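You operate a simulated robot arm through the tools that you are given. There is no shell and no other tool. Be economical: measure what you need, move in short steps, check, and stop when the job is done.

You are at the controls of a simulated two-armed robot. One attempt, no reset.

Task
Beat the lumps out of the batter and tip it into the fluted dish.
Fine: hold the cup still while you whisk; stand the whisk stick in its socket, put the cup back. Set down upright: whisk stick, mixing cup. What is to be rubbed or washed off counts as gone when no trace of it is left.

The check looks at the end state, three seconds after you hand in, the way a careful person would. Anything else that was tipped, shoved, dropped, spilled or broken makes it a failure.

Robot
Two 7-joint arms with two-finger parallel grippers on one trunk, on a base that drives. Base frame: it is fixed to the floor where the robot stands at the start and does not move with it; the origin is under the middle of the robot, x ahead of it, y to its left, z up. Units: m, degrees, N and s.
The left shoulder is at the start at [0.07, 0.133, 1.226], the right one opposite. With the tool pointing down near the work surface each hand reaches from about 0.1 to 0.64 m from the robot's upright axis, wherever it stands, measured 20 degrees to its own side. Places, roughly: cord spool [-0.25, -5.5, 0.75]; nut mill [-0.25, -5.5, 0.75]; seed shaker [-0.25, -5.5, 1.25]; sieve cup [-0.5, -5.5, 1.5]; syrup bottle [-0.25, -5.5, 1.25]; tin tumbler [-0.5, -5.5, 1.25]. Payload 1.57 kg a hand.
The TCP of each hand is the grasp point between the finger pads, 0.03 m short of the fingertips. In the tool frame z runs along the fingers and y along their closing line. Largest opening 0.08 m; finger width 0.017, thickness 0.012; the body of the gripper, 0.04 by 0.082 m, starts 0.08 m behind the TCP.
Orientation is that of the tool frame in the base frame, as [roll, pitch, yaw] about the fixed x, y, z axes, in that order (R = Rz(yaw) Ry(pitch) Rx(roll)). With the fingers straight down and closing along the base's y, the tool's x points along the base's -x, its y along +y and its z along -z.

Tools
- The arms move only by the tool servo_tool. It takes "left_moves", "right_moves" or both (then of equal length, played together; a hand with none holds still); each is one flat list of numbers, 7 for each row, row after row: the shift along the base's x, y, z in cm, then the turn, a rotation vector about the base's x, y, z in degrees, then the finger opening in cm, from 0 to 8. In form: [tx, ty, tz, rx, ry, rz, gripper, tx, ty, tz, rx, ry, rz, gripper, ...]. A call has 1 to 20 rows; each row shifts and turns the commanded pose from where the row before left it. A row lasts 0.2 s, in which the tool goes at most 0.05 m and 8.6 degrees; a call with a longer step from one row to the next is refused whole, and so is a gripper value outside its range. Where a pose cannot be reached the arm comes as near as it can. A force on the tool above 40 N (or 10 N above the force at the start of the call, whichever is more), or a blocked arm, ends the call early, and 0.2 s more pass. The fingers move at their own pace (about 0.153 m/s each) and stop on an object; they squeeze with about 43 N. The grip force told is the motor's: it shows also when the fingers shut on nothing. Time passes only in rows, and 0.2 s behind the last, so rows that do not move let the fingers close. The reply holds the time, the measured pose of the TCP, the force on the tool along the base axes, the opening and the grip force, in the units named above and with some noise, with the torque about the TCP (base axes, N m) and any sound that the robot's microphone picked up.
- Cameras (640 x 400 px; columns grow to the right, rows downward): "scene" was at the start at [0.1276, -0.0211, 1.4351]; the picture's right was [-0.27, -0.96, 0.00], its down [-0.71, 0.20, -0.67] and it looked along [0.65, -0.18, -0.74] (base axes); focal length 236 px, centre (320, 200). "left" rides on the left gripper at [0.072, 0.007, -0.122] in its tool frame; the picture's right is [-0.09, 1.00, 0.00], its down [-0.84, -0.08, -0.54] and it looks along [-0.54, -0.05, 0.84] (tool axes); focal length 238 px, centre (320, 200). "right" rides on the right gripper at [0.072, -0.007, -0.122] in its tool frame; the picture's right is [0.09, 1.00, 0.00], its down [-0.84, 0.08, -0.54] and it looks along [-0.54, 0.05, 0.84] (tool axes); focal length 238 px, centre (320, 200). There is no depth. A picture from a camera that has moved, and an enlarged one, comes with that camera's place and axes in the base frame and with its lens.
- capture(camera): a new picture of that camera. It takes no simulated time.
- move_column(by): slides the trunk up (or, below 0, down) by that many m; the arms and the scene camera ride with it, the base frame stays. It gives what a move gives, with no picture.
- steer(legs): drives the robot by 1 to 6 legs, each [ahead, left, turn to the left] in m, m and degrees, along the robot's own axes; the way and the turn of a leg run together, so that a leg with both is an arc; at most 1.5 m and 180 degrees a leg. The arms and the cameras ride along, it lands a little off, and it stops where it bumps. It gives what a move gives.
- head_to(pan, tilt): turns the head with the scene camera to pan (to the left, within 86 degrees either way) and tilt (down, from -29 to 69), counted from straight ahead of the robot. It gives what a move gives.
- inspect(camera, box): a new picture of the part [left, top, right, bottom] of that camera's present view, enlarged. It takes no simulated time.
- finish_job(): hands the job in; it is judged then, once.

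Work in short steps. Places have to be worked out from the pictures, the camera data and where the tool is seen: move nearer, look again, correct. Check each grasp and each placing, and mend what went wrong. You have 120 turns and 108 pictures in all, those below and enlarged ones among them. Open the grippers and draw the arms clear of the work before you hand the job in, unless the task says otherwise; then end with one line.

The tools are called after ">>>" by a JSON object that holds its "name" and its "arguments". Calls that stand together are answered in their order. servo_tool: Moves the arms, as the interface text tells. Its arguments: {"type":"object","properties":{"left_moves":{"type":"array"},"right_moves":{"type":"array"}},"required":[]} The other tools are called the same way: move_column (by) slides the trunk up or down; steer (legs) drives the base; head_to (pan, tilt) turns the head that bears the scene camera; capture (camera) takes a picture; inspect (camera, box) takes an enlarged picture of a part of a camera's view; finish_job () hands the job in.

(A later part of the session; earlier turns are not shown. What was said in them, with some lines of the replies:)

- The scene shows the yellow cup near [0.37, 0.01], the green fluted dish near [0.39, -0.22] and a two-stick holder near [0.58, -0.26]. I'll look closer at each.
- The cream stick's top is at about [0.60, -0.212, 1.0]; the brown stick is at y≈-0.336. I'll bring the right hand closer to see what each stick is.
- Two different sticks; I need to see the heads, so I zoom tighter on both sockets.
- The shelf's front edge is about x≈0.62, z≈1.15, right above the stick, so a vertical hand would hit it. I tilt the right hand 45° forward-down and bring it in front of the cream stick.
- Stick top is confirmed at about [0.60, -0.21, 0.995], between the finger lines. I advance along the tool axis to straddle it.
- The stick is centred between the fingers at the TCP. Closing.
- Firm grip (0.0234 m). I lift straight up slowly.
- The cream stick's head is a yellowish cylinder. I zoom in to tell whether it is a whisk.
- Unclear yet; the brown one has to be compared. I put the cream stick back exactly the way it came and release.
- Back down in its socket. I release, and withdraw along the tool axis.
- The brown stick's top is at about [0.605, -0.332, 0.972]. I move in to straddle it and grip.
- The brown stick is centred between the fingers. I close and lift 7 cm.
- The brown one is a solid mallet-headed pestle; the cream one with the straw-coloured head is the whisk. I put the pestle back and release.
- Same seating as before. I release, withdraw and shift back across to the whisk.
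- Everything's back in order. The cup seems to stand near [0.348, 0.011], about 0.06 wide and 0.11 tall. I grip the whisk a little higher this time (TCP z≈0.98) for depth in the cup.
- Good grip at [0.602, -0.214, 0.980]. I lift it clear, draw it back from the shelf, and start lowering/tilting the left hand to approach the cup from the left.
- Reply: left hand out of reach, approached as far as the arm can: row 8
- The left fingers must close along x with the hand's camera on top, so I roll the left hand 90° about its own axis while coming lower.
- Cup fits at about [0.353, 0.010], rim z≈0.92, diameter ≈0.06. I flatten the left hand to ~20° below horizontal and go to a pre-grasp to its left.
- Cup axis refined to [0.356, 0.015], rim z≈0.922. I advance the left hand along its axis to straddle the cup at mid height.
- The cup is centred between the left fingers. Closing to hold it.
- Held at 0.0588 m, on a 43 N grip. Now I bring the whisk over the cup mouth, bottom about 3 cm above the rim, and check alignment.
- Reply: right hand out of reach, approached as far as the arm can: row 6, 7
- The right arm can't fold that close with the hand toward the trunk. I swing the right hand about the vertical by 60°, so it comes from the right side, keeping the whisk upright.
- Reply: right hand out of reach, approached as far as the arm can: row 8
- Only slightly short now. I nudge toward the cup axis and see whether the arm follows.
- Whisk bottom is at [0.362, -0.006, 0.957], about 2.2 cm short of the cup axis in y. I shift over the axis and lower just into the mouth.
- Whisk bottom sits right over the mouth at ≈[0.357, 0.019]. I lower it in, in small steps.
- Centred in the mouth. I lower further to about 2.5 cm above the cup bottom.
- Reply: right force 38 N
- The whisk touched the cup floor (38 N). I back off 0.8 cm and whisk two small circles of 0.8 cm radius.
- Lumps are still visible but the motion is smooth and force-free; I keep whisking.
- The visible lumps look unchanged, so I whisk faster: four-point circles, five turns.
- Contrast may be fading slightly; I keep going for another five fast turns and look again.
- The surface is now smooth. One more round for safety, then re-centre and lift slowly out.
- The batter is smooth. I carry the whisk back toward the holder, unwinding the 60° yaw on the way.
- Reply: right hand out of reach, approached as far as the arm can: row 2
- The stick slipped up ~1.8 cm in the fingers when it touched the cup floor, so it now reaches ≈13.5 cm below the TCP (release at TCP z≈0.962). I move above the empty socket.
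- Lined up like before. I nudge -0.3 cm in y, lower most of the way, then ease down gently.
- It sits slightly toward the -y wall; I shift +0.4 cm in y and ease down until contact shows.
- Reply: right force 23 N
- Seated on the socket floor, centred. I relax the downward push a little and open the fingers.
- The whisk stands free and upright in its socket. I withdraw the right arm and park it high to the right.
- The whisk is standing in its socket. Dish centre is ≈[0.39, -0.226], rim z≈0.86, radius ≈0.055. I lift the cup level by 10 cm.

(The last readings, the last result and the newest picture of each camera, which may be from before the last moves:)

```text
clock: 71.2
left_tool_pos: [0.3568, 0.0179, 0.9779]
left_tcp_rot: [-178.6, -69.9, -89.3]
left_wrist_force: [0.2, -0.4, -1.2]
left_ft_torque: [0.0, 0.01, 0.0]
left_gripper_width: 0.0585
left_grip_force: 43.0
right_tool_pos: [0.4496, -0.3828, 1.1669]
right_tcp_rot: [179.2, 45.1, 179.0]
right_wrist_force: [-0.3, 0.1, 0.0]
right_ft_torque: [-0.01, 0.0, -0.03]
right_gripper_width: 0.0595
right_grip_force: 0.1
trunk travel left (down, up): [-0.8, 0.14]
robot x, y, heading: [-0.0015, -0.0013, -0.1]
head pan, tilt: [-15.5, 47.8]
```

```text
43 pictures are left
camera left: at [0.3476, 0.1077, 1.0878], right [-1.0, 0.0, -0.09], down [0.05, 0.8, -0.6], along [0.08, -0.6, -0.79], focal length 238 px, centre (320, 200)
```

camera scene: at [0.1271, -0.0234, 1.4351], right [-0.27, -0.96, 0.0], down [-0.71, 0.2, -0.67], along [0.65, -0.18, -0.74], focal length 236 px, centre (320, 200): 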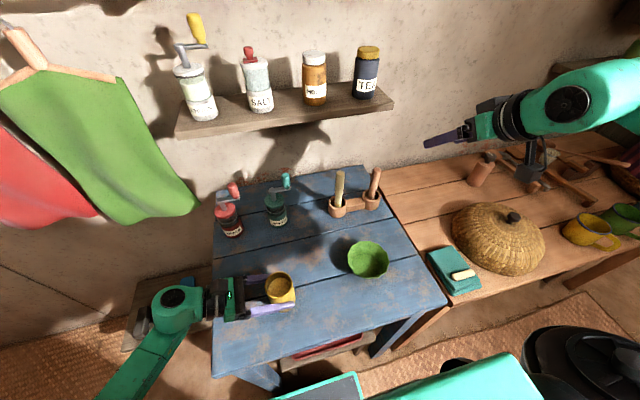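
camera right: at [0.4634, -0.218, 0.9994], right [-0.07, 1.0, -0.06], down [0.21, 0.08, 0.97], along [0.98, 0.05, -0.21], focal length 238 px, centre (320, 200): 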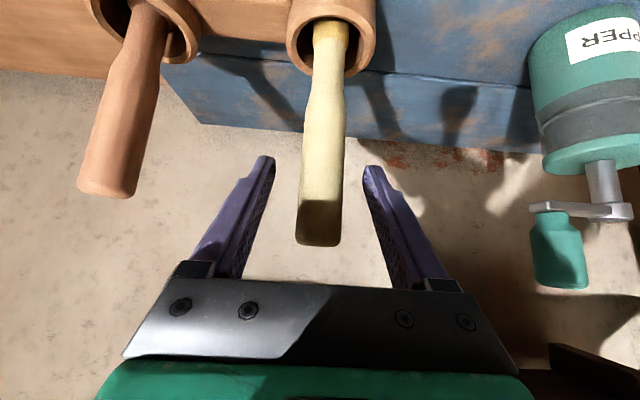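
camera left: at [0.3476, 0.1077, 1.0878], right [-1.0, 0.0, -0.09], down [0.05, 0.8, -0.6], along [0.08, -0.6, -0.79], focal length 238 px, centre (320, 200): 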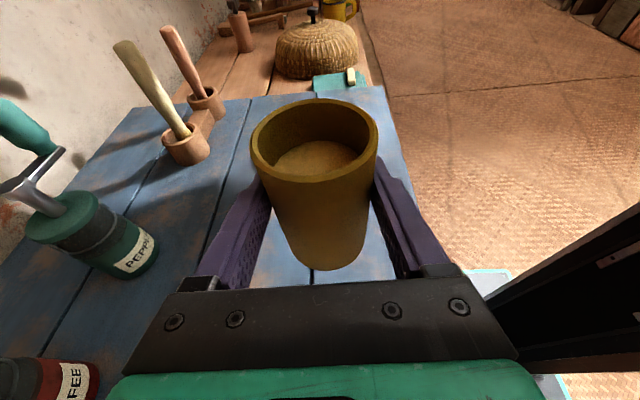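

Cup held well and level. I carry it over to beside the dish (TCP target [0.425, -0.226, 0.978]).

>>> {"name": "servo_tool", "arguments": {"left_moves": [0.3, -1, 0, 0, 0, 0, 3, 0.5, -1.9, 0, 0, 0, 0, 3, 0.6, -2.1, 0, 0, 0, 0, 3, 0.6, -2.1, 0, 0, 0, 0, 3, 0.6, -2.1, 0, 0, 0, 0, 3, 0.6, -2.1, 0, 0, 0, 0, 3, 0.6, -2.1, 0, 0, 0, 0, 3, 0.6, -2.1, 0, 0, 0, 0, 3, 0.6, -2.1, 0, 0, 0, 0, 3, 0.6, -2.1, 0, 0, 0, 0, 3, 0.6, -2.1, 0, 0, 0, 0, 3, 0.4, -1.6, 0, 0, 0, 0, 3, 0.2, -1, 0, 0, 0, 0, 3, 0, 0, 0, 0, 0, 0, 3]}}

>>> {"name": "capture", "arguments": {"camera": "left"}}

>>> {"name": "capture", "arguments": {"camera": "scene"}}

```text
clock: 74.2
left_tool_pos: [0.4253, -0.2243, 0.9775]
left_tcp_rot: [-178.6, -69.9, -89.3]
left_wrist_force: [-0.5, 0.6, -1.4]
left_ft_torque: [0.02, 0.04, 0.01]
left_gripper_width: 0.0584
left_grip_force: 43.2
right_tool_pos: [0.4489, -0.3823, 1.1683]
right_tcp_rot: [179.2, 45.1, 179.0]
right_wrist_force: [0.3, 0.0, -0.2]
right_ft_torque: [0.04, -0.01, -0.01]
right_gripper_width: 0.06
right_grip_force: 0.1
trunk travel left (down, up): [-0.8, 0.14]
robot x, y, heading: [-0.0011, -0.0003, -0.0]
head pan, tilt: [-15.5, 47.8]
```

```text
42 pictures are left
camera left: at [0.4159, -0.1342, 1.0863], right [-1.0, 0.0, -0.1], down [0.05, 0.8, -0.6], along [0.08, -0.6, -0.8], focal length 238 px, centre (320, 200)
```

left: 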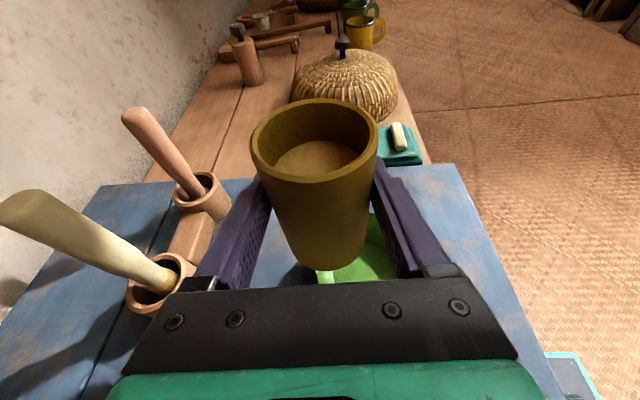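

```text
41 pictures are left
camera scene: at [0.1277, -0.0211, 1.4351], right [-0.27, -0.96, 0.0], down [-0.71, 0.2, -0.67], along [0.65, -0.18, -0.74], focal length 236 px, centre (320, 200)
```

scene: 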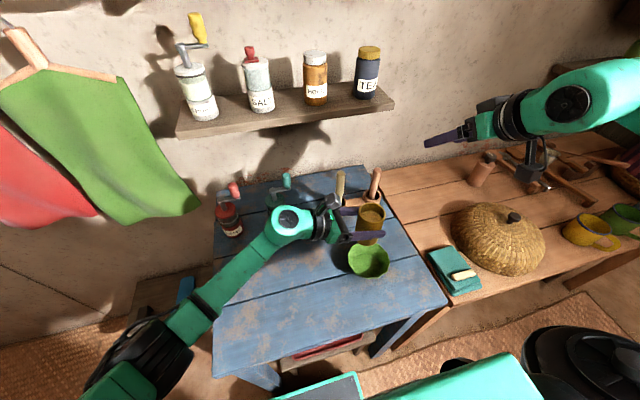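

Positioned: the tilted lip will travel over x≈0.375–0.405, inside the dish. I tip the cup toward -x by 40° while lowering 2 cm, then check.

>>> {"name": "servo_tool", "arguments": {"left_moves": [0, -0.1, -0.4, 0, -8, 0, 3, 0, 0, -0.4, 0, -8, 0, 3, 0, 0, -0.4, 0, -8, 0, 3, 0, 0, -0.4, 0, -8, 0, 3, 0, 0, -0.4, 0, -6, 0, 3]}}

>>> {"name": "capture", "arguments": {"camera": "scene"}}

>>> {"name": "capture", "arguments": {"camera": "left"}}

```text
clock: 75.4
left_tool_pos: [0.4236, -0.2267, 0.9586]
left_tcp_rot: [-111.5, -47.8, -149.3]
left_wrist_force: [-0.3, 0.1, -1.9]
left_ft_torque: [0.03, 0.0, -0.03]
left_gripper_width: 0.0587
left_grip_force: 42.8
right_tool_pos: [0.449, -0.3837, 1.1685]
right_tcp_rot: [179.2, 45.1, 178.9]
right_wrist_force: [-0.1, -0.4, -0.6]
right_ft_torque: [-0.01, 0.02, -0.01]
right_gripper_width: 0.06
right_grip_force: 0.1
trunk travel left (down, up): [-0.8, 0.14]
robot x, y, heading: [0.0003, -0.0017, -0.0]
head pan, tilt: [-15.5, 47.8]
```

```text
40 pictures are left
camera scene: at [0.1275, -0.0215, 1.4351], right [-0.27, -0.96, 0.0], down [-0.71, 0.2, -0.67], along [0.65, -0.18, -0.74], focal length 236 px, centre (320, 200)
```

scene: 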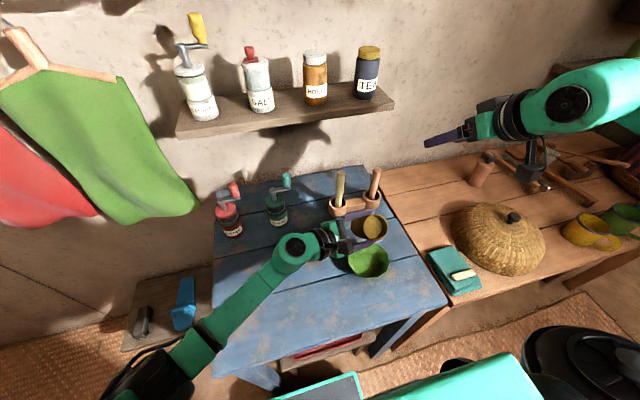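

```text
39 pictures are left
camera left: at [0.3493, -0.1373, 1.0377], right [-0.72, 0.0, -0.69], down [0.41, 0.8, -0.44], along [0.55, -0.6, -0.58], focal length 238 px, centre (320, 200)
```

left: 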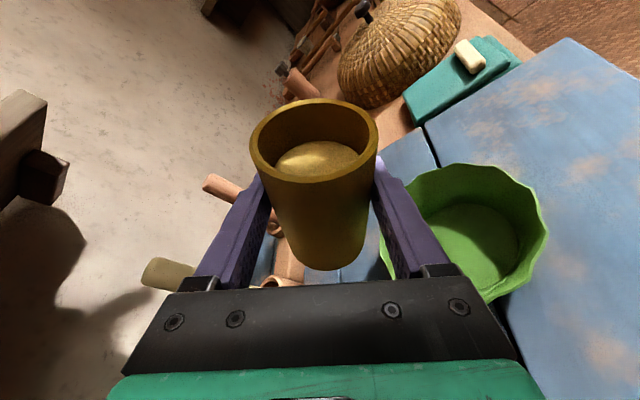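

The dish lies right under the lip path (centre ≈[0.382, -0.226]). I tip on slowly to about 75°.

>>> {"name": "servo_tool", "arguments": {"left_moves": [0, 0, 0, 0, -3.5, 0, 3, 0, 0, 0, 0, -3.5, 0, 3, 0, 0, 0, 0, -3.5, 0, 3, 0, 0, 0, 0, -3.5, 0, 3, 0, 0, 0, 0, -3.5, 0, 3, 0, 0, 0, 0, -3.5, 0, 3, 0, 0, 0, 0, -3.5, 0, 3, 0, 0, 0, 0, -3.5, 0, 3, 0, 0, 0, 0, -3.5, 0, 3, 0, 0, 0, 0, -3.5, 0, 3]}}

>>> {"name": "capture", "arguments": {"camera": "left"}}

>>> {"name": "inspect", "arguments": {"camera": "scene", "box": [300, 190, 440, 300]}}

```text
clock: 77.6
left_tool_pos: [0.4257, -0.2256, 0.9586]
left_tcp_rot: [-95.3, -19.4, -158.7]
left_wrist_force: [-0.1, 0.1, -1.5]
left_ft_torque: [0.01, 0.0, -0.01]
left_gripper_width: 0.0586
left_grip_force: 42.9
left hand out of reach, approached as far as the arm can: row 10
right_tool_pos: [0.4497, -0.3826, 1.1676]
right_tcp_rot: [179.2, 45.1, 179.0]
right_wrist_force: [0.0, 0.1, -0.2]
right_ft_torque: [-0.01, 0.0, 0.03]
right_gripper_width: 0.06
right_grip_force: 0.0
trunk travel left (down, up): [-0.8, 0.14]
robot x, y, heading: [-0.0015, -0.0018, 0.0]
head pan, tilt: [-15.5, 47.8]
```

```text
38 pictures are left
camera left: at [0.3204, -0.1366, 0.9868], right [-0.26, 0.0, -0.97], down [0.58, 0.8, -0.16], along [0.77, -0.6, -0.21], focal length 238 px, centre (320, 200)
```

left: 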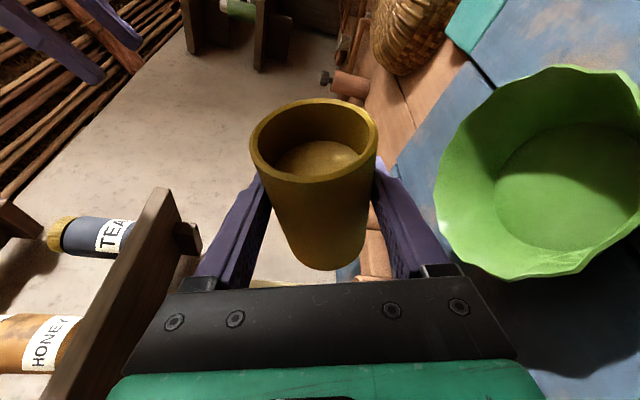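

```text
3.64 times, centred on (370, 245) of scene
camera zoom: at [0.1279, -0.0213, 1.435], right [-0.27, -0.96, 0.0], down [-0.71, 0.2, -0.67], along [0.65, -0.18, -0.74], focal length 859 px, centre (138, 36)
```

zoom: 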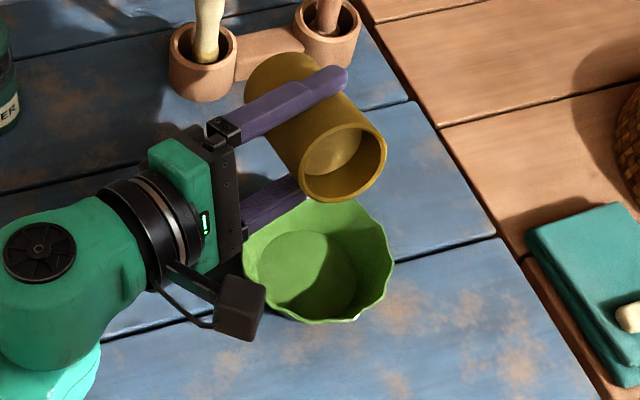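

The cup is at 75°, the batter still holds, and the arm just hit a limit. The lip is over the dish centre; I try a bit more tilt to see how it is limited.

>>> {"name": "servo_tool", "arguments": {"left_moves": [0, 0, 0, 0, -3, 0, 3, 0, 0, 0, 0, -3, 0, 3, 0, 0, 0, 0, -3, 0, 3]}}

```text
clock: 78.4
left_tool_pos: [0.4253, -0.2265, 0.9578]
left_tcp_rot: [-95.3, -19.3, -158.7]
left_wrist_force: [0.1, 0.1, -0.6]
left_ft_torque: [0.01, 0.02, -0.01]
left_gripper_width: 0.0581
left_grip_force: 42.6
left hand out of reach, approached as far as the arm can: row 1, 2, 3
right_tool_pos: [0.45, -0.3829, 1.1669]
right_tcp_rot: [179.2, 45.1, 179.0]
right_wrist_force: [-0.1, 0.1, 0.1]
right_ft_torque: [0.01, 0.03, 0.0]
right_gripper_width: 0.0598
right_grip_force: 0.1
trunk travel left (down, up): [-0.8, 0.14]
robot x, y, heading: [-0.0027, -0.0009, -0.2]
head pan, tilt: [-15.5, 47.8]
```

That's a joint limit. I'll yaw the hand +30° about the vertical (keeping the lip over the dish by shifting the TCP) and then test tilt further.

>>> {"name": "servo_tool", "arguments": {"left_moves": [0, 0, 0, 0, 4.5, 0, 3, 0, 0, 0, 0, 4.5, 0, 3, -0.1, 0.6, 0, 0, 0, 7.5, 3, -0.1, 0.6, 0, 0, 0, 7.5, 3, -0.2, 0.6, 0, 0, 0, 7.5, 3, -0.2, 0.6, 0, 0, 0, 7.5, 3, 0, 0, 0, 0, 0, 0, 3]}}

>>> {"name": "inspect", "arguments": {"camera": "scene", "box": [300, 190, 440, 300]}}

```text
clock: 80.0
left_tool_pos: [0.4198, -0.2029, 0.9601]
left_tcp_rot: [-99.1, -27.8, -127.1]
left_wrist_force: [0.5, 0.2, -1.4]
left_ft_torque: [0.0, 0.01, -0.03]
left_gripper_width: 0.0585
left_grip_force: 43.4
right_tool_pos: [0.4505, -0.3828, 1.1675]
right_tcp_rot: [179.3, 45.0, 179.1]
right_wrist_force: [0.0, 0.7, 0.1]
right_ft_torque: [0.02, 0.04, -0.02]
right_gripper_width: 0.0599
right_grip_force: 0.0
trunk travel left (down, up): [-0.8, 0.14]
robot x, y, heading: [0.0019, 0.0006, 0.2]
head pan, tilt: [-15.5, 47.8]
```

```text
3.64 times, centred on (370, 245) of scene
camera zoom: at [0.1286, -0.0208, 1.435], right [-0.27, -0.96, 0.0], down [-0.72, 0.2, -0.67], along [0.65, -0.18, -0.74], focal length 859 px, centre (138, 36)
```

zoom: 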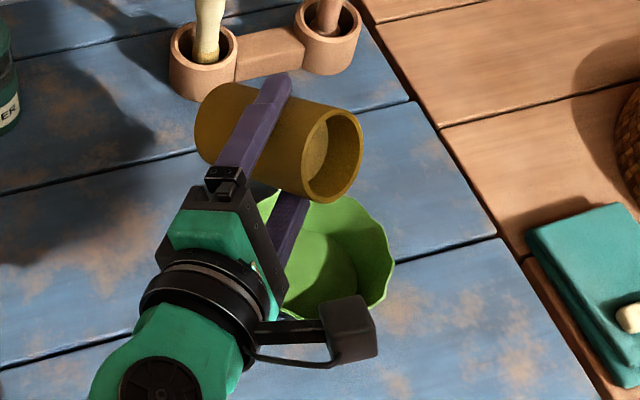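

The arm accepted the yaw. Now I tilt further about the correspondingly rotated axis.

>>> {"name": "servo_tool", "arguments": {"left_moves": [0, 0, 0, 2, -3.46, 0, 3, 0, 0, 0, 2, -3.46, 0, 3, 0, 0, 0, 2, -3.46, 0, 3, 0, 0, 0, 2, -3.46, 0, 3, 0, 0, 0, 2, -3.46, 0, 3, 0, 0, 0, 2, -3.46, 0, 3]}}

>>> {"name": "inspect", "arguments": {"camera": "scene", "box": [300, 190, 440, 300]}}

```text
clock: 81.4
left_tool_pos: [0.4185, -0.2033, 0.9587]
left_tcp_rot: [-89.8, -5.3, -129.9]
left_wrist_force: [-1.1, 0.2, -2.5]
left_ft_torque: [0.01, 0.03, 0.0]
left_gripper_width: 0.0584
left_grip_force: 43.2
right_tool_pos: [0.4492, -0.3822, 1.1679]
right_tcp_rot: [179.3, 45.1, 179.0]
right_wrist_force: [0.6, -0.4, -0.7]
right_ft_torque: [-0.02, 0.0, -0.01]
right_gripper_width: 0.0601
right_grip_force: 0.0
trunk travel left (down, up): [-0.8, 0.14]
robot x, y, heading: [0.0022, 0.0022, -0.4]
head pan, tilt: [-15.5, 47.8]
```

```text
3.64 times, centred on (370, 245) of scene
camera zoom: at [0.1278, -0.0213, 1.435], right [-0.27, -0.96, 0.0], down [-0.71, 0.2, -0.67], along [0.65, -0.18, -0.74], focal length 859 px, centre (138, 36)
```

zoom: 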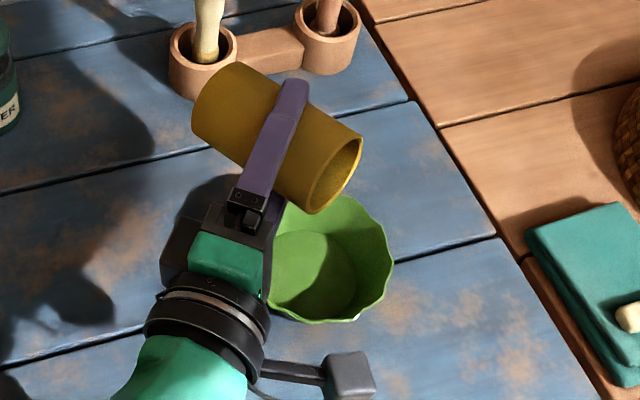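

Now at ~85° without limit, lip over the dish. I continue in slow steps.

>>> {"name": "servo_tool", "arguments": {"left_moves": [0, 0, 0, 1.75, -3, 0, 3, 0, 0, 0, 1.75, -3, 0, 3, 0, 0, 0, 1.75, -3, 0, 3, 0, 0, 0, 1.75, -3, 0, 3]}}

>>> {"name": "inspect", "arguments": {"camera": "scene", "box": [300, 190, 440, 300]}}

>>> {"name": "capture", "arguments": {"camera": "left"}}

```text
clock: 82.4
left_tool_pos: [0.4191, -0.2044, 0.9584]
left_tcp_rot: [-85.1, 7.8, -129.8]
left_wrist_force: [0.1, 0.8, -2.0]
left_ft_torque: [-0.02, 0.0, 0.02]
left_gripper_width: 0.0586
left_grip_force: 43.3
right_tool_pos: [0.4495, -0.3842, 1.1669]
right_tcp_rot: [179.2, 45.1, 179.0]
right_wrist_force: [0.7, 0.6, 0.2]
right_ft_torque: [0.01, 0.02, 0.0]
right_gripper_width: 0.0601
right_grip_force: 0.0
trunk travel left (down, up): [-0.8, 0.14]
robot x, y, heading: [-0.0006, 0.003, 0.2]
head pan, tilt: [-15.5, 47.8]
```

```text
3.64 times, centred on (370, 245) of scene
camera zoom: at [0.1278, -0.0213, 1.435], right [-0.27, -0.96, 0.0], down [-0.71, 0.2, -0.67], along [0.65, -0.18, -0.74], focal length 859 px, centre (138, 36)
```

zoom: 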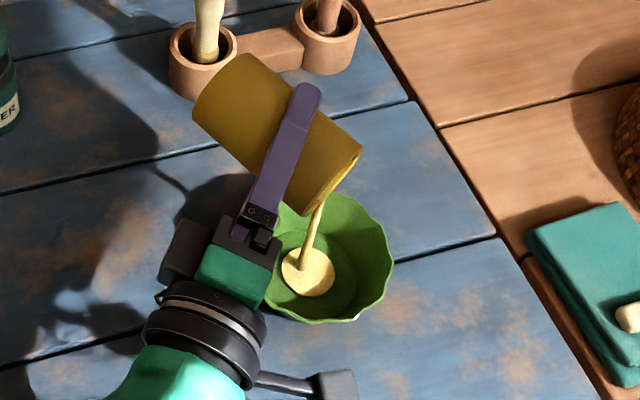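

```text
33 pictures are left
camera left: at [0.2836, -0.1789, 0.9321], right [0.21, 0.12, -0.97], down [0.11, 0.98, 0.14], along [0.97, -0.13, 0.19], focal length 238 px, centre (320, 200)
```

left: 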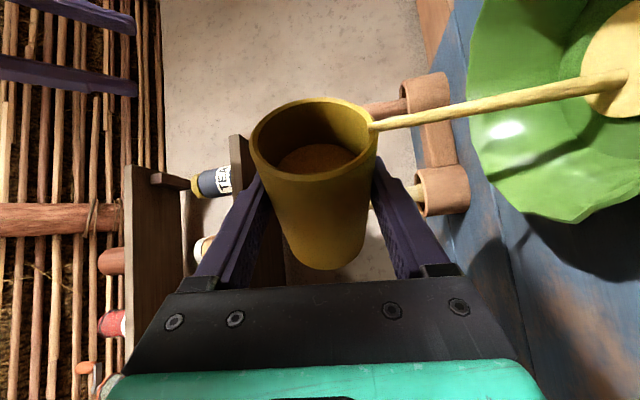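

It's pouring neatly into the dish. I hold while it flows, then look.

>>> {"name": "servo_tool", "arguments": {"left_moves": [0, 0, 0, 0, 0, 0, 3, 0, 0, 0, 0, 0, 0, 3, 0, 0, 0, 0, 0, 0, 3, 0, 0, 0, 0, 0, 0, 3, 0, 0, 0, 0, 0, 0, 3, 0, 0, 0, 0, 0, 0, 3, 0, 0, 0, 0, 0, 0, 3, 0, 0, 0, 0, 0, 0, 3, 0, 0, 0, 0, 0, 0, 3, 0, 0, 0, 0, 0, 0, 3]}}

>>> {"name": "capture", "arguments": {"camera": "left"}}

>>> {"name": "inspect", "arguments": {"camera": "scene", "box": [300, 190, 440, 300]}}

```text
clock: 84.6
left_tool_pos: [0.419, -0.2033, 0.9587]
left_tcp_rot: [-85.2, 7.8, -129.8]
left_wrist_force: [0.3, -0.1, -0.5]
left_ft_torque: [0.0, 0.06, -0.02]
left_gripper_width: 0.0586
left_grip_force: 43.5
right_tool_pos: [0.4505, -0.3825, 1.1682]
right_tcp_rot: [179.2, 45.1, 179.0]
right_wrist_force: [0.0, 0.4, -0.2]
right_ft_torque: [0.02, 0.02, 0.01]
right_gripper_width: 0.0599
right_grip_force: 0.1
trunk travel left (down, up): [-0.8, 0.14]
robot x, y, heading: [-0.0001, -0.0005, 0.1]
head pan, tilt: [-15.5, 47.8]
```

```text
32 pictures are left
camera left: at [0.2836, -0.1789, 0.9322], right [0.21, 0.12, -0.97], down [0.11, 0.98, 0.14], along [0.97, -0.13, 0.19], focal length 238 px, centre (320, 200)
```

left: 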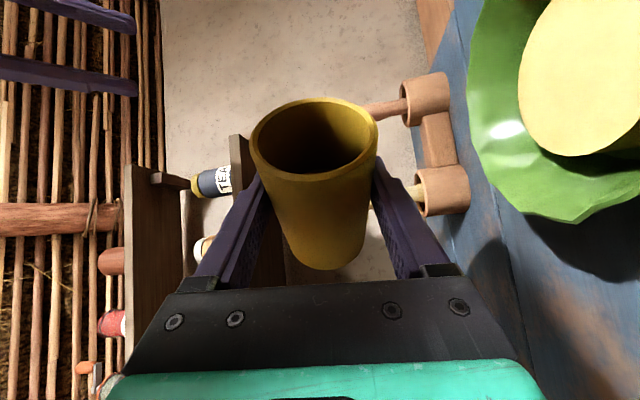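

```text
3.64 times, centred on (370, 245) of scene
camera zoom: at [0.1278, -0.0213, 1.435], right [-0.27, -0.96, 0.0], down [-0.71, 0.2, -0.67], along [0.65, -0.18, -0.74], focal length 859 px, centre (138, 36)
```

zoom: 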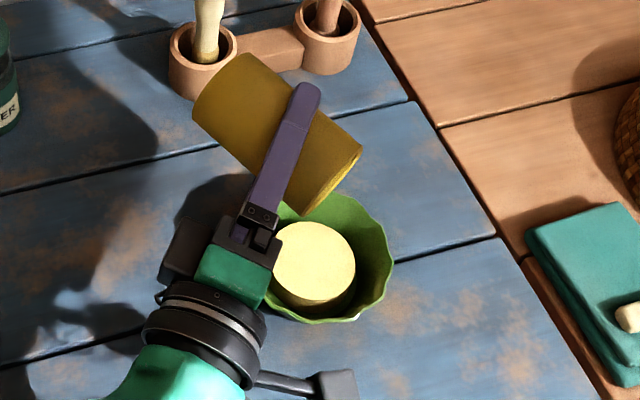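

The stream has stopped and the dish is filled. I tip 15° more to drain any remainder and inspect the cup's inside.

>>> {"name": "servo_tool", "arguments": {"left_moves": [-0.3, -0.2, 0, 1.75, -3, 0, 3, -0.3, -0.2, 0, 1.75, -3, 0, 3, -0.3, -0.2, 0, 1.75, -3, 0, 3, -0.3, -0.2, 0, 1.75, -3, 0, 3, 0, 0, 0, 0, 0, 0, 3, 0, 0, 0, 0, 0, 0, 3, 0, 0, 0, 0, 0, 0, 3, 0, 0, 0, 0, 0, 0, 3, 0, 0, 0, 0, 0, 0, 3]}}

>>> {"name": "inspect", "arguments": {"camera": "left", "box": [230, 70, 400, 200]}}

```text
clock: 86.6
left_tool_pos: [0.4084, -0.2117, 0.9577]
left_tcp_rot: [-80.0, 20.7, -128.5]
left_wrist_force: [-1.1, -0.2, -1.9]
left_ft_torque: [-0.01, 0.06, 0.0]
left_gripper_width: 0.0585
left_grip_force: 43.1
right_tool_pos: [0.4506, -0.3829, 1.1661]
right_tcp_rot: [179.2, 45.1, 179.0]
right_wrist_force: [0.5, -0.2, -0.5]
right_ft_torque: [0.01, -0.01, 0.02]
right_gripper_width: 0.06
right_grip_force: 0.0
trunk travel left (down, up): [-0.8, 0.14]
robot x, y, heading: [-0.0035, 0.0003, -0.1]
head pan, tilt: [-15.5, 47.8]
```

```text
3.08 times, centred on (315, 135) of left
camera zoom: at [0.2805, -0.1821, 0.9071], right [0.4, 0.23, -0.89], down [0.06, 0.96, 0.28], along [0.91, -0.17, 0.37], focal length 733 px, centre (335, 400)
```

zoom: 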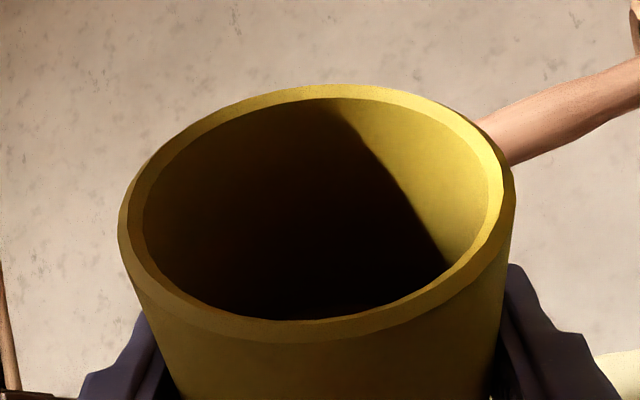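

The cup is empty. I reverse: untilt, unyaw, and level it while staying above the dish.

>>> {"name": "servo_tool", "arguments": {"left_moves": [0.3, 0.2, 0.3, -3.7, 6.4, 0, 3, 0.3, 0.2, 0.3, -3.7, 6.4, 0, 3, 0.3, 0.2, 0.3, -3.7, 6.4, 0, 3, 0.3, 0.2, 0.3, -3.7, 6.4, 0, 3, 0, 0, 0.3, -3.7, 6.4, 0, 3, 0, 0, 0.3, -3.7, 6.4, 0, 3, 0, 0, 0.3, -3.7, 6.4, 0, 3, 0.1, -0.6, 0, 0, 0, -7.5, 3, 0.1, -0.6, 0, 0, 0, -7.5, 3, 0.1, -0.6, 0, 0, 0, -7.5, 3, 0.1, -0.6, 0, 0, 0, -7.5, 3, 0, 0, 0, 0, 8, 0, 3, 0, 0, 0, 0, 8, 0, 3, 0, 0, 0, 0, 8, 0, 3, 0, 0, 0, 0, 8, 0, 3, 0, 0, 0, 0, 8, 0, 3, 0, 0, 0, 0, 8, 0, 3, 0, 0, 0, 0, 8, 0, 3, 0, 0, 0, 0, 5, 0, 3]}}

>>> {"name": "capture", "arguments": {"camera": "scene"}}

>>> {"name": "capture", "arguments": {"camera": "left"}}

```text
clock: 90.6
left_tool_pos: [0.4213, -0.2272, 0.9802]
left_tcp_rot: [179.6, -69.8, -87.6]
left_wrist_force: [0.1, 0.0, -1.3]
left_ft_torque: [-0.01, -0.01, 0.0]
left_gripper_width: 0.0587
left_grip_force: 42.7
right_tool_pos: [0.4489, -0.3833, 1.1674]
right_tcp_rot: [179.3, 45.1, 178.8]
right_wrist_force: [-0.6, -0.3, -0.5]
right_ft_torque: [0.01, -0.04, -0.03]
right_gripper_width: 0.0599
right_grip_force: 0.0
trunk travel left (down, up): [-0.8, 0.14]
robot x, y, heading: [0.0019, 0.0001, 0.1]
head pan, tilt: [-15.5, 47.8]
```

```text
29 pictures are left
camera scene: at [0.1278, -0.0214, 1.435], right [-0.27, -0.96, 0.0], down [-0.71, 0.2, -0.67], along [0.65, -0.18, -0.74], focal length 236 px, centre (320, 200)
```

scene: 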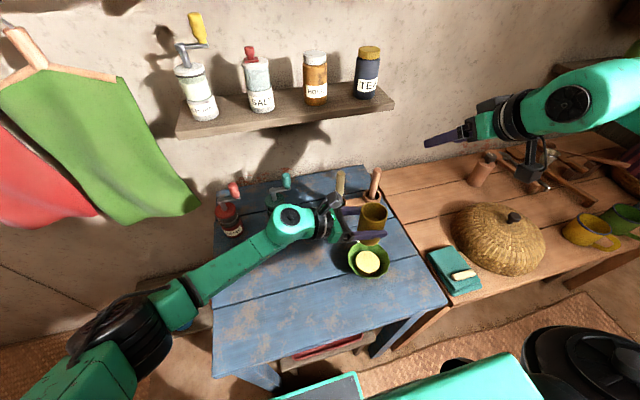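

```text
28 pictures are left
camera left: at [0.4153, -0.138, 1.0889], right [-1.0, 0.0, -0.08], down [0.05, 0.8, -0.6], along [0.07, -0.6, -0.8], focal length 238 px, centre (320, 200)
```

left: 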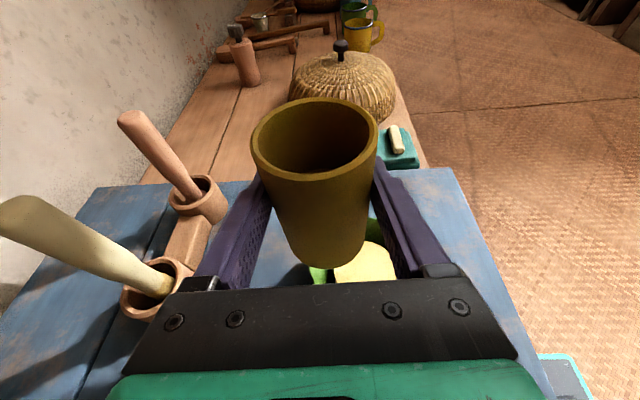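

Cup is level again, dish holds the batter. I carry the cup back over its original place.

>>> {"name": "servo_tool", "arguments": {"left_moves": [-0.3, 1.5, 0, 0, 0, 0, 3, -0.6, 2.4, 0, 0, 0, 0, 3, -0.7, 2.6, 0, 0, 0, 0, 3, -0.7, 2.6, 0, 0, 0, 0, 3, -0.7, 2.6, 0, 0, 0, 0, 3, -0.7, 2.6, 0, 0, 0, 0, 3, -0.7, 2.6, 0, 0, 0, 0, 3, -0.7, 2.6, 0, 0, 0, 0, 3, -0.7, 2.5, 0, 0, 0, 0, 3, -0.5, 1.5, 0, 0, 0, 0, 3, -0.2, 0.7, 0, 0, 0, 0, 3, 0, 0, -2, 0, 0, 0, 3, 0, 0, -2, 0, 0, 0, 3, 0, 0, -2, 0, 0, 0, 3, 0, 0, -1.5, 0, 0, 0, 3, 0, 0, -1, 0, 0, 0, 3, 0, 0, 0, 0, 0, 0, 3]}}

>>> {"name": "capture", "arguments": {"camera": "left"}}

>>> {"name": "inspect", "arguments": {"camera": "scene", "box": [240, 225, 400, 325]}}

```text
clock: 94.2
left_tool_pos: [0.3585, 0.0155, 0.8939]
left_tcp_rot: [-179.9, -69.8, -88.1]
left_wrist_force: [0.4, -0.2, -1.8]
left_ft_torque: [-0.02, -0.01, -0.03]
left_gripper_width: 0.059
left_grip_force: 42.9
right_tool_pos: [0.4492, -0.3834, 1.166]
right_tcp_rot: [179.3, 45.1, 179.1]
right_wrist_force: [0.5, 0.2, 0.2]
right_ft_torque: [-0.01, -0.03, 0.0]
right_gripper_width: 0.0599
right_grip_force: 0.1
trunk travel left (down, up): [-0.8, 0.14]
robot x, y, heading: [0.0003, -0.0014, 0.1]
head pan, tilt: [-15.5, 47.8]
```

```text
27 pictures are left
camera left: at [0.3505, 0.1046, 1.004], right [-1.0, 0.0, -0.09], down [0.05, 0.8, -0.6], along [0.07, -0.6, -0.8], focal length 238 px, centre (320, 200)
```

left: 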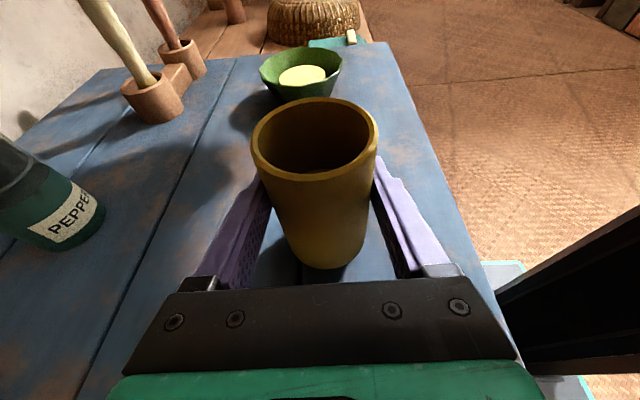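

```text
4.00 times, centred on (320, 275) of scene
camera zoom: at [0.1276, -0.0211, 1.4351], right [-0.27, -0.96, 0.0], down [-0.71, 0.2, -0.67], along [0.65, -0.18, -0.74], focal length 945 px, centre (320, -100)
```

zoom: 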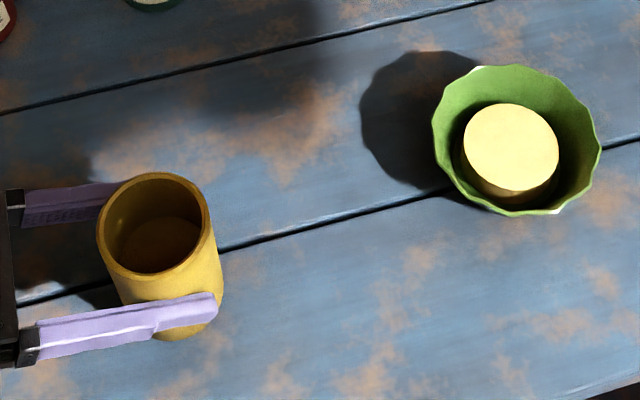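

All clean. I lower the last centimetre gently until contact.

>>> {"name": "servo_tool", "arguments": {"left_moves": [-0.1, 0, -0.5, 0, 0, 0, 3, 0, 0, -0.3, 0, 0, 0, 3, 0, 0, -0.2, 0, 0, 0, 3, 0, 0, -0.1, 0, 0, 0, 3, 0, 0, 0, 0, 0, 0, 3]}}

>>> {"name": "inspect", "arguments": {"camera": "left", "box": [230, 80, 420, 300]}}

```text
clock: 95.4
left_tool_pos: [0.3576, 0.0154, 0.8845]
left_tcp_rot: [-179.9, -69.9, -88.0]
left_wrist_force: [0.5, 0.3, -0.8]
left_ft_torque: [0.02, 0.02, 0.0]
left_gripper_width: 0.0584
left_grip_force: 43.1
right_tool_pos: [0.4482, -0.3825, 1.1669]
right_tcp_rot: [179.2, 45.0, 178.9]
right_wrist_force: [0.0, 0.3, 0.2]
right_ft_torque: [0.02, -0.02, 0.02]
right_gripper_width: 0.0601
right_grip_force: 0.0
trunk travel left (down, up): [-0.8, 0.14]
robot x, y, heading: [-0.0007, -0.0043, 0.2]
head pan, tilt: [-15.5, 47.8]
```

```text
1.82 times, centred on (325, 190) of left
camera zoom: at [0.3491, 0.1051, 0.9931], right [-1.0, 0.0, -0.09], down [0.05, 0.8, -0.6], along [0.07, -0.6, -0.8], focal length 433 px, centre (311, 218)
```

zoom: 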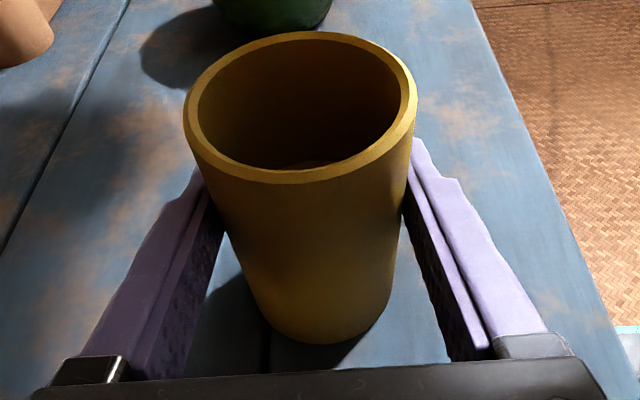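

Not yet in contact (force still negative). A few more millimetres.

>>> {"name": "servo_tool", "arguments": {"left_moves": [0, 0, -0.1, 0, 0, 0, 3, 0, 0, -0.1, 0, 0, 0, 3, 0, 0, -0.05, 0, 0, 0, 3, 0, 0, 0, 0, 0, 0, 3]}}

```text
clock: 96.4
left_tool_pos: [0.3569, 0.0159, 0.8817]
left_tcp_rot: [-179.5, -70.2, -88.4]
left_wrist_force: [1.1, 2.2, 14.2]
left_ft_torque: [0.44, 0.09, -0.02]
left_gripper_width: 0.0586
left_grip_force: 43.8
right_tool_pos: [0.4494, -0.3826, 1.1692]
right_tcp_rot: [179.3, 45.2, 179.0]
right_wrist_force: [0.2, -0.2, -0.2]
right_ft_torque: [0.0, -0.03, 0.01]
right_gripper_width: 0.06
right_grip_force: 0.1
trunk travel left (down, up): [-0.8, 0.14]
robot x, y, heading: [0.001, -0.0011, 0.1]
head pan, tilt: [-15.5, 47.8]
```

Contact. I ease up a hair, open slowly, then retreat along the tool axis.

>>> {"name": "servo_tool", "arguments": {"left_moves": [0, 0, 0.1, 0, 0, 0, 3, 0, 0, 0, 0, 0, 0, 6.0, 0, 0, 0, 0, 0, 0, 6.5, 0, 0, 0, 0, 0, 0, 7.5, 0, 0, 0, 0, 0, 0, 8, 0, 0, 0, 0, 0, 0, 8]}}

>>> {"name": "capture", "arguments": {"camera": "left"}}

```text
clock: 97.8
left_tool_pos: [0.3583, 0.0157, 0.8817]
left_tcp_rot: [-180.0, -70.1, -88.0]
left_wrist_force: [0.6, -0.1, 0.2]
left_ft_torque: [0.01, 0.0, -0.02]
left_gripper_width: 0.0801
left_grip_force: 0.0
right_tool_pos: [0.4498, -0.3833, 1.1669]
right_tcp_rot: [179.3, 45.2, 179.0]
right_wrist_force: [-0.7, -0.1, 0.3]
right_ft_torque: [-0.02, -0.02, 0.03]
right_gripper_width: 0.0599
right_grip_force: 0.1
trunk travel left (down, up): [-0.8, 0.14]
robot x, y, heading: [0.0001, -0.0003, -0.1]
head pan, tilt: [-15.5, 47.8]
```

```text
24 pictures are left
camera left: at [0.3496, 0.1047, 0.9911], right [-1.0, 0.0, -0.09], down [0.05, 0.8, -0.6], along [0.07, -0.6, -0.8], focal length 238 px, centre (320, 200)
```

left: 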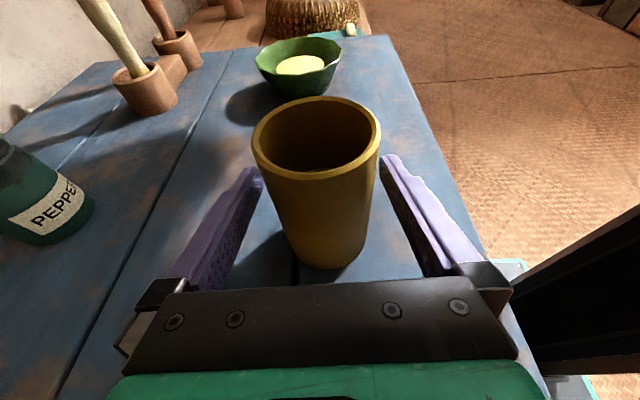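

Clear on both sides; retreating along the tool axis and raising.

>>> {"name": "servo_tool", "arguments": {"left_moves": [0, 1.8, 0.65, 0, 0, 0, 8, 0, 2.4, 0.87, 0, 0, 0, 8, 0, 2.4, 0.87, 0, 0, 0, 8, 0, 2.4, 0.87, 0, 0, 0, 8, 0, 2.4, 0.87, 0, 0, 0, 8, 0, 2, 3, 0, 0, 0, 8, 0, 2, 3, 0, 0, 0, 8, 0, 2, 3, 0, 0, 0, 8]}}

>>> {"name": "capture", "arguments": {"camera": "scene"}}

>>> {"name": "inspect", "arguments": {"camera": "scene", "box": [240, 225, 400, 325]}}

>>> {"name": "inspect", "arguments": {"camera": "scene", "box": [310, 140, 420, 220]}}

```text
clock: 99.6
left_tool_pos: [0.355, 0.1899, 1.0139]
left_tcp_rot: [-180.0, -70.0, -88.1]
left_wrist_force: [0.3, 0.7, -0.9]
left_ft_torque: [-0.01, 0.01, 0.0]
left_gripper_width: 0.0802
left_grip_force: 0.1
right_tool_pos: [0.448, -0.3826, 1.1673]
right_tcp_rot: [179.3, 45.1, 179.0]
right_wrist_force: [0.2, 0.3, 0.5]
right_ft_torque: [0.0, -0.03, 0.01]
right_gripper_width: 0.0601
right_grip_force: 0.2
trunk travel left (down, up): [-0.8, 0.14]
robot x, y, heading: [0.0009, -0.0015, 0.1]
head pan, tilt: [-15.5, 47.8]
```

```text
23 pictures are left
camera scene: at [0.1269, -0.0207, 1.4351], right [-0.27, -0.96, 0.0], down [-0.71, 0.2, -0.67], along [0.65, -0.18, -0.74], focal length 236 px, centre (320, 200)
```

scene: 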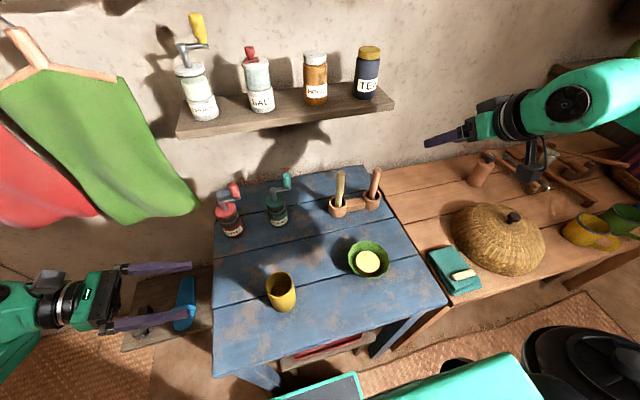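

```text
4.00 times, centred on (320, 275) of scene
camera zoom: at [0.1269, -0.0207, 1.4351], right [-0.27, -0.96, 0.0], down [-0.71, 0.2, -0.67], along [0.65, -0.18, -0.74], focal length 945 px, centre (320, -100)
```

zoom: 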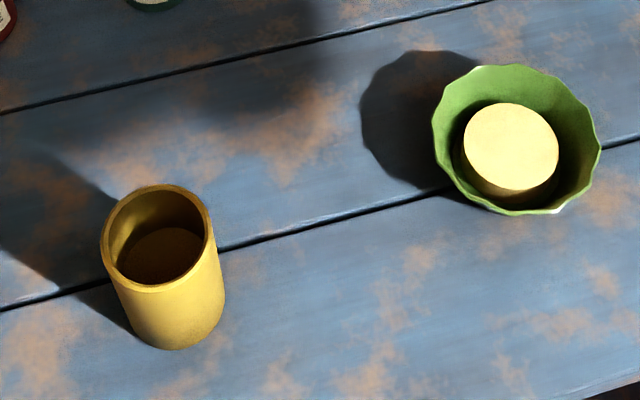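

```text
5.00 times, centred on (365, 180) of scene
camera zoom: at [0.1269, -0.0207, 1.4351], right [-0.27, -0.96, 0.0], down [-0.71, 0.2, -0.67], along [0.65, -0.18, -0.74], focal length 1181 px, centre (95, 300)
```

zoom: 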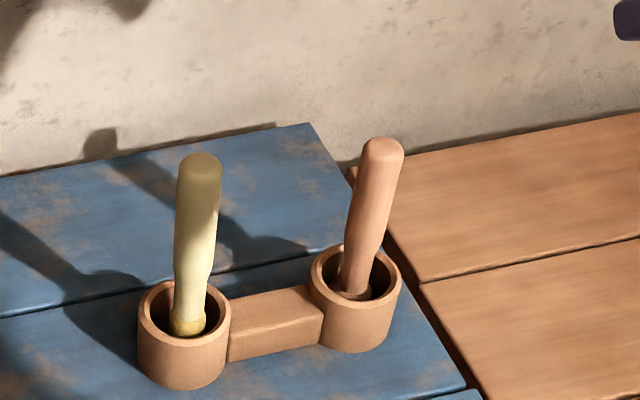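

The cup is upright and empty within a few millimetres of its old spot. The whisk and pestle stand in their sockets, the batter is smooth in the dish, and both arms are clear. Handing in.

>>> {"name": "finish_job", "arguments": {}}

```text
The job is handed in.
```

The batter is whisked smooth and poured into the fluted dish, the whisk stick is back in its socket, the empty cup stands upright in its place, and I saw no spills.
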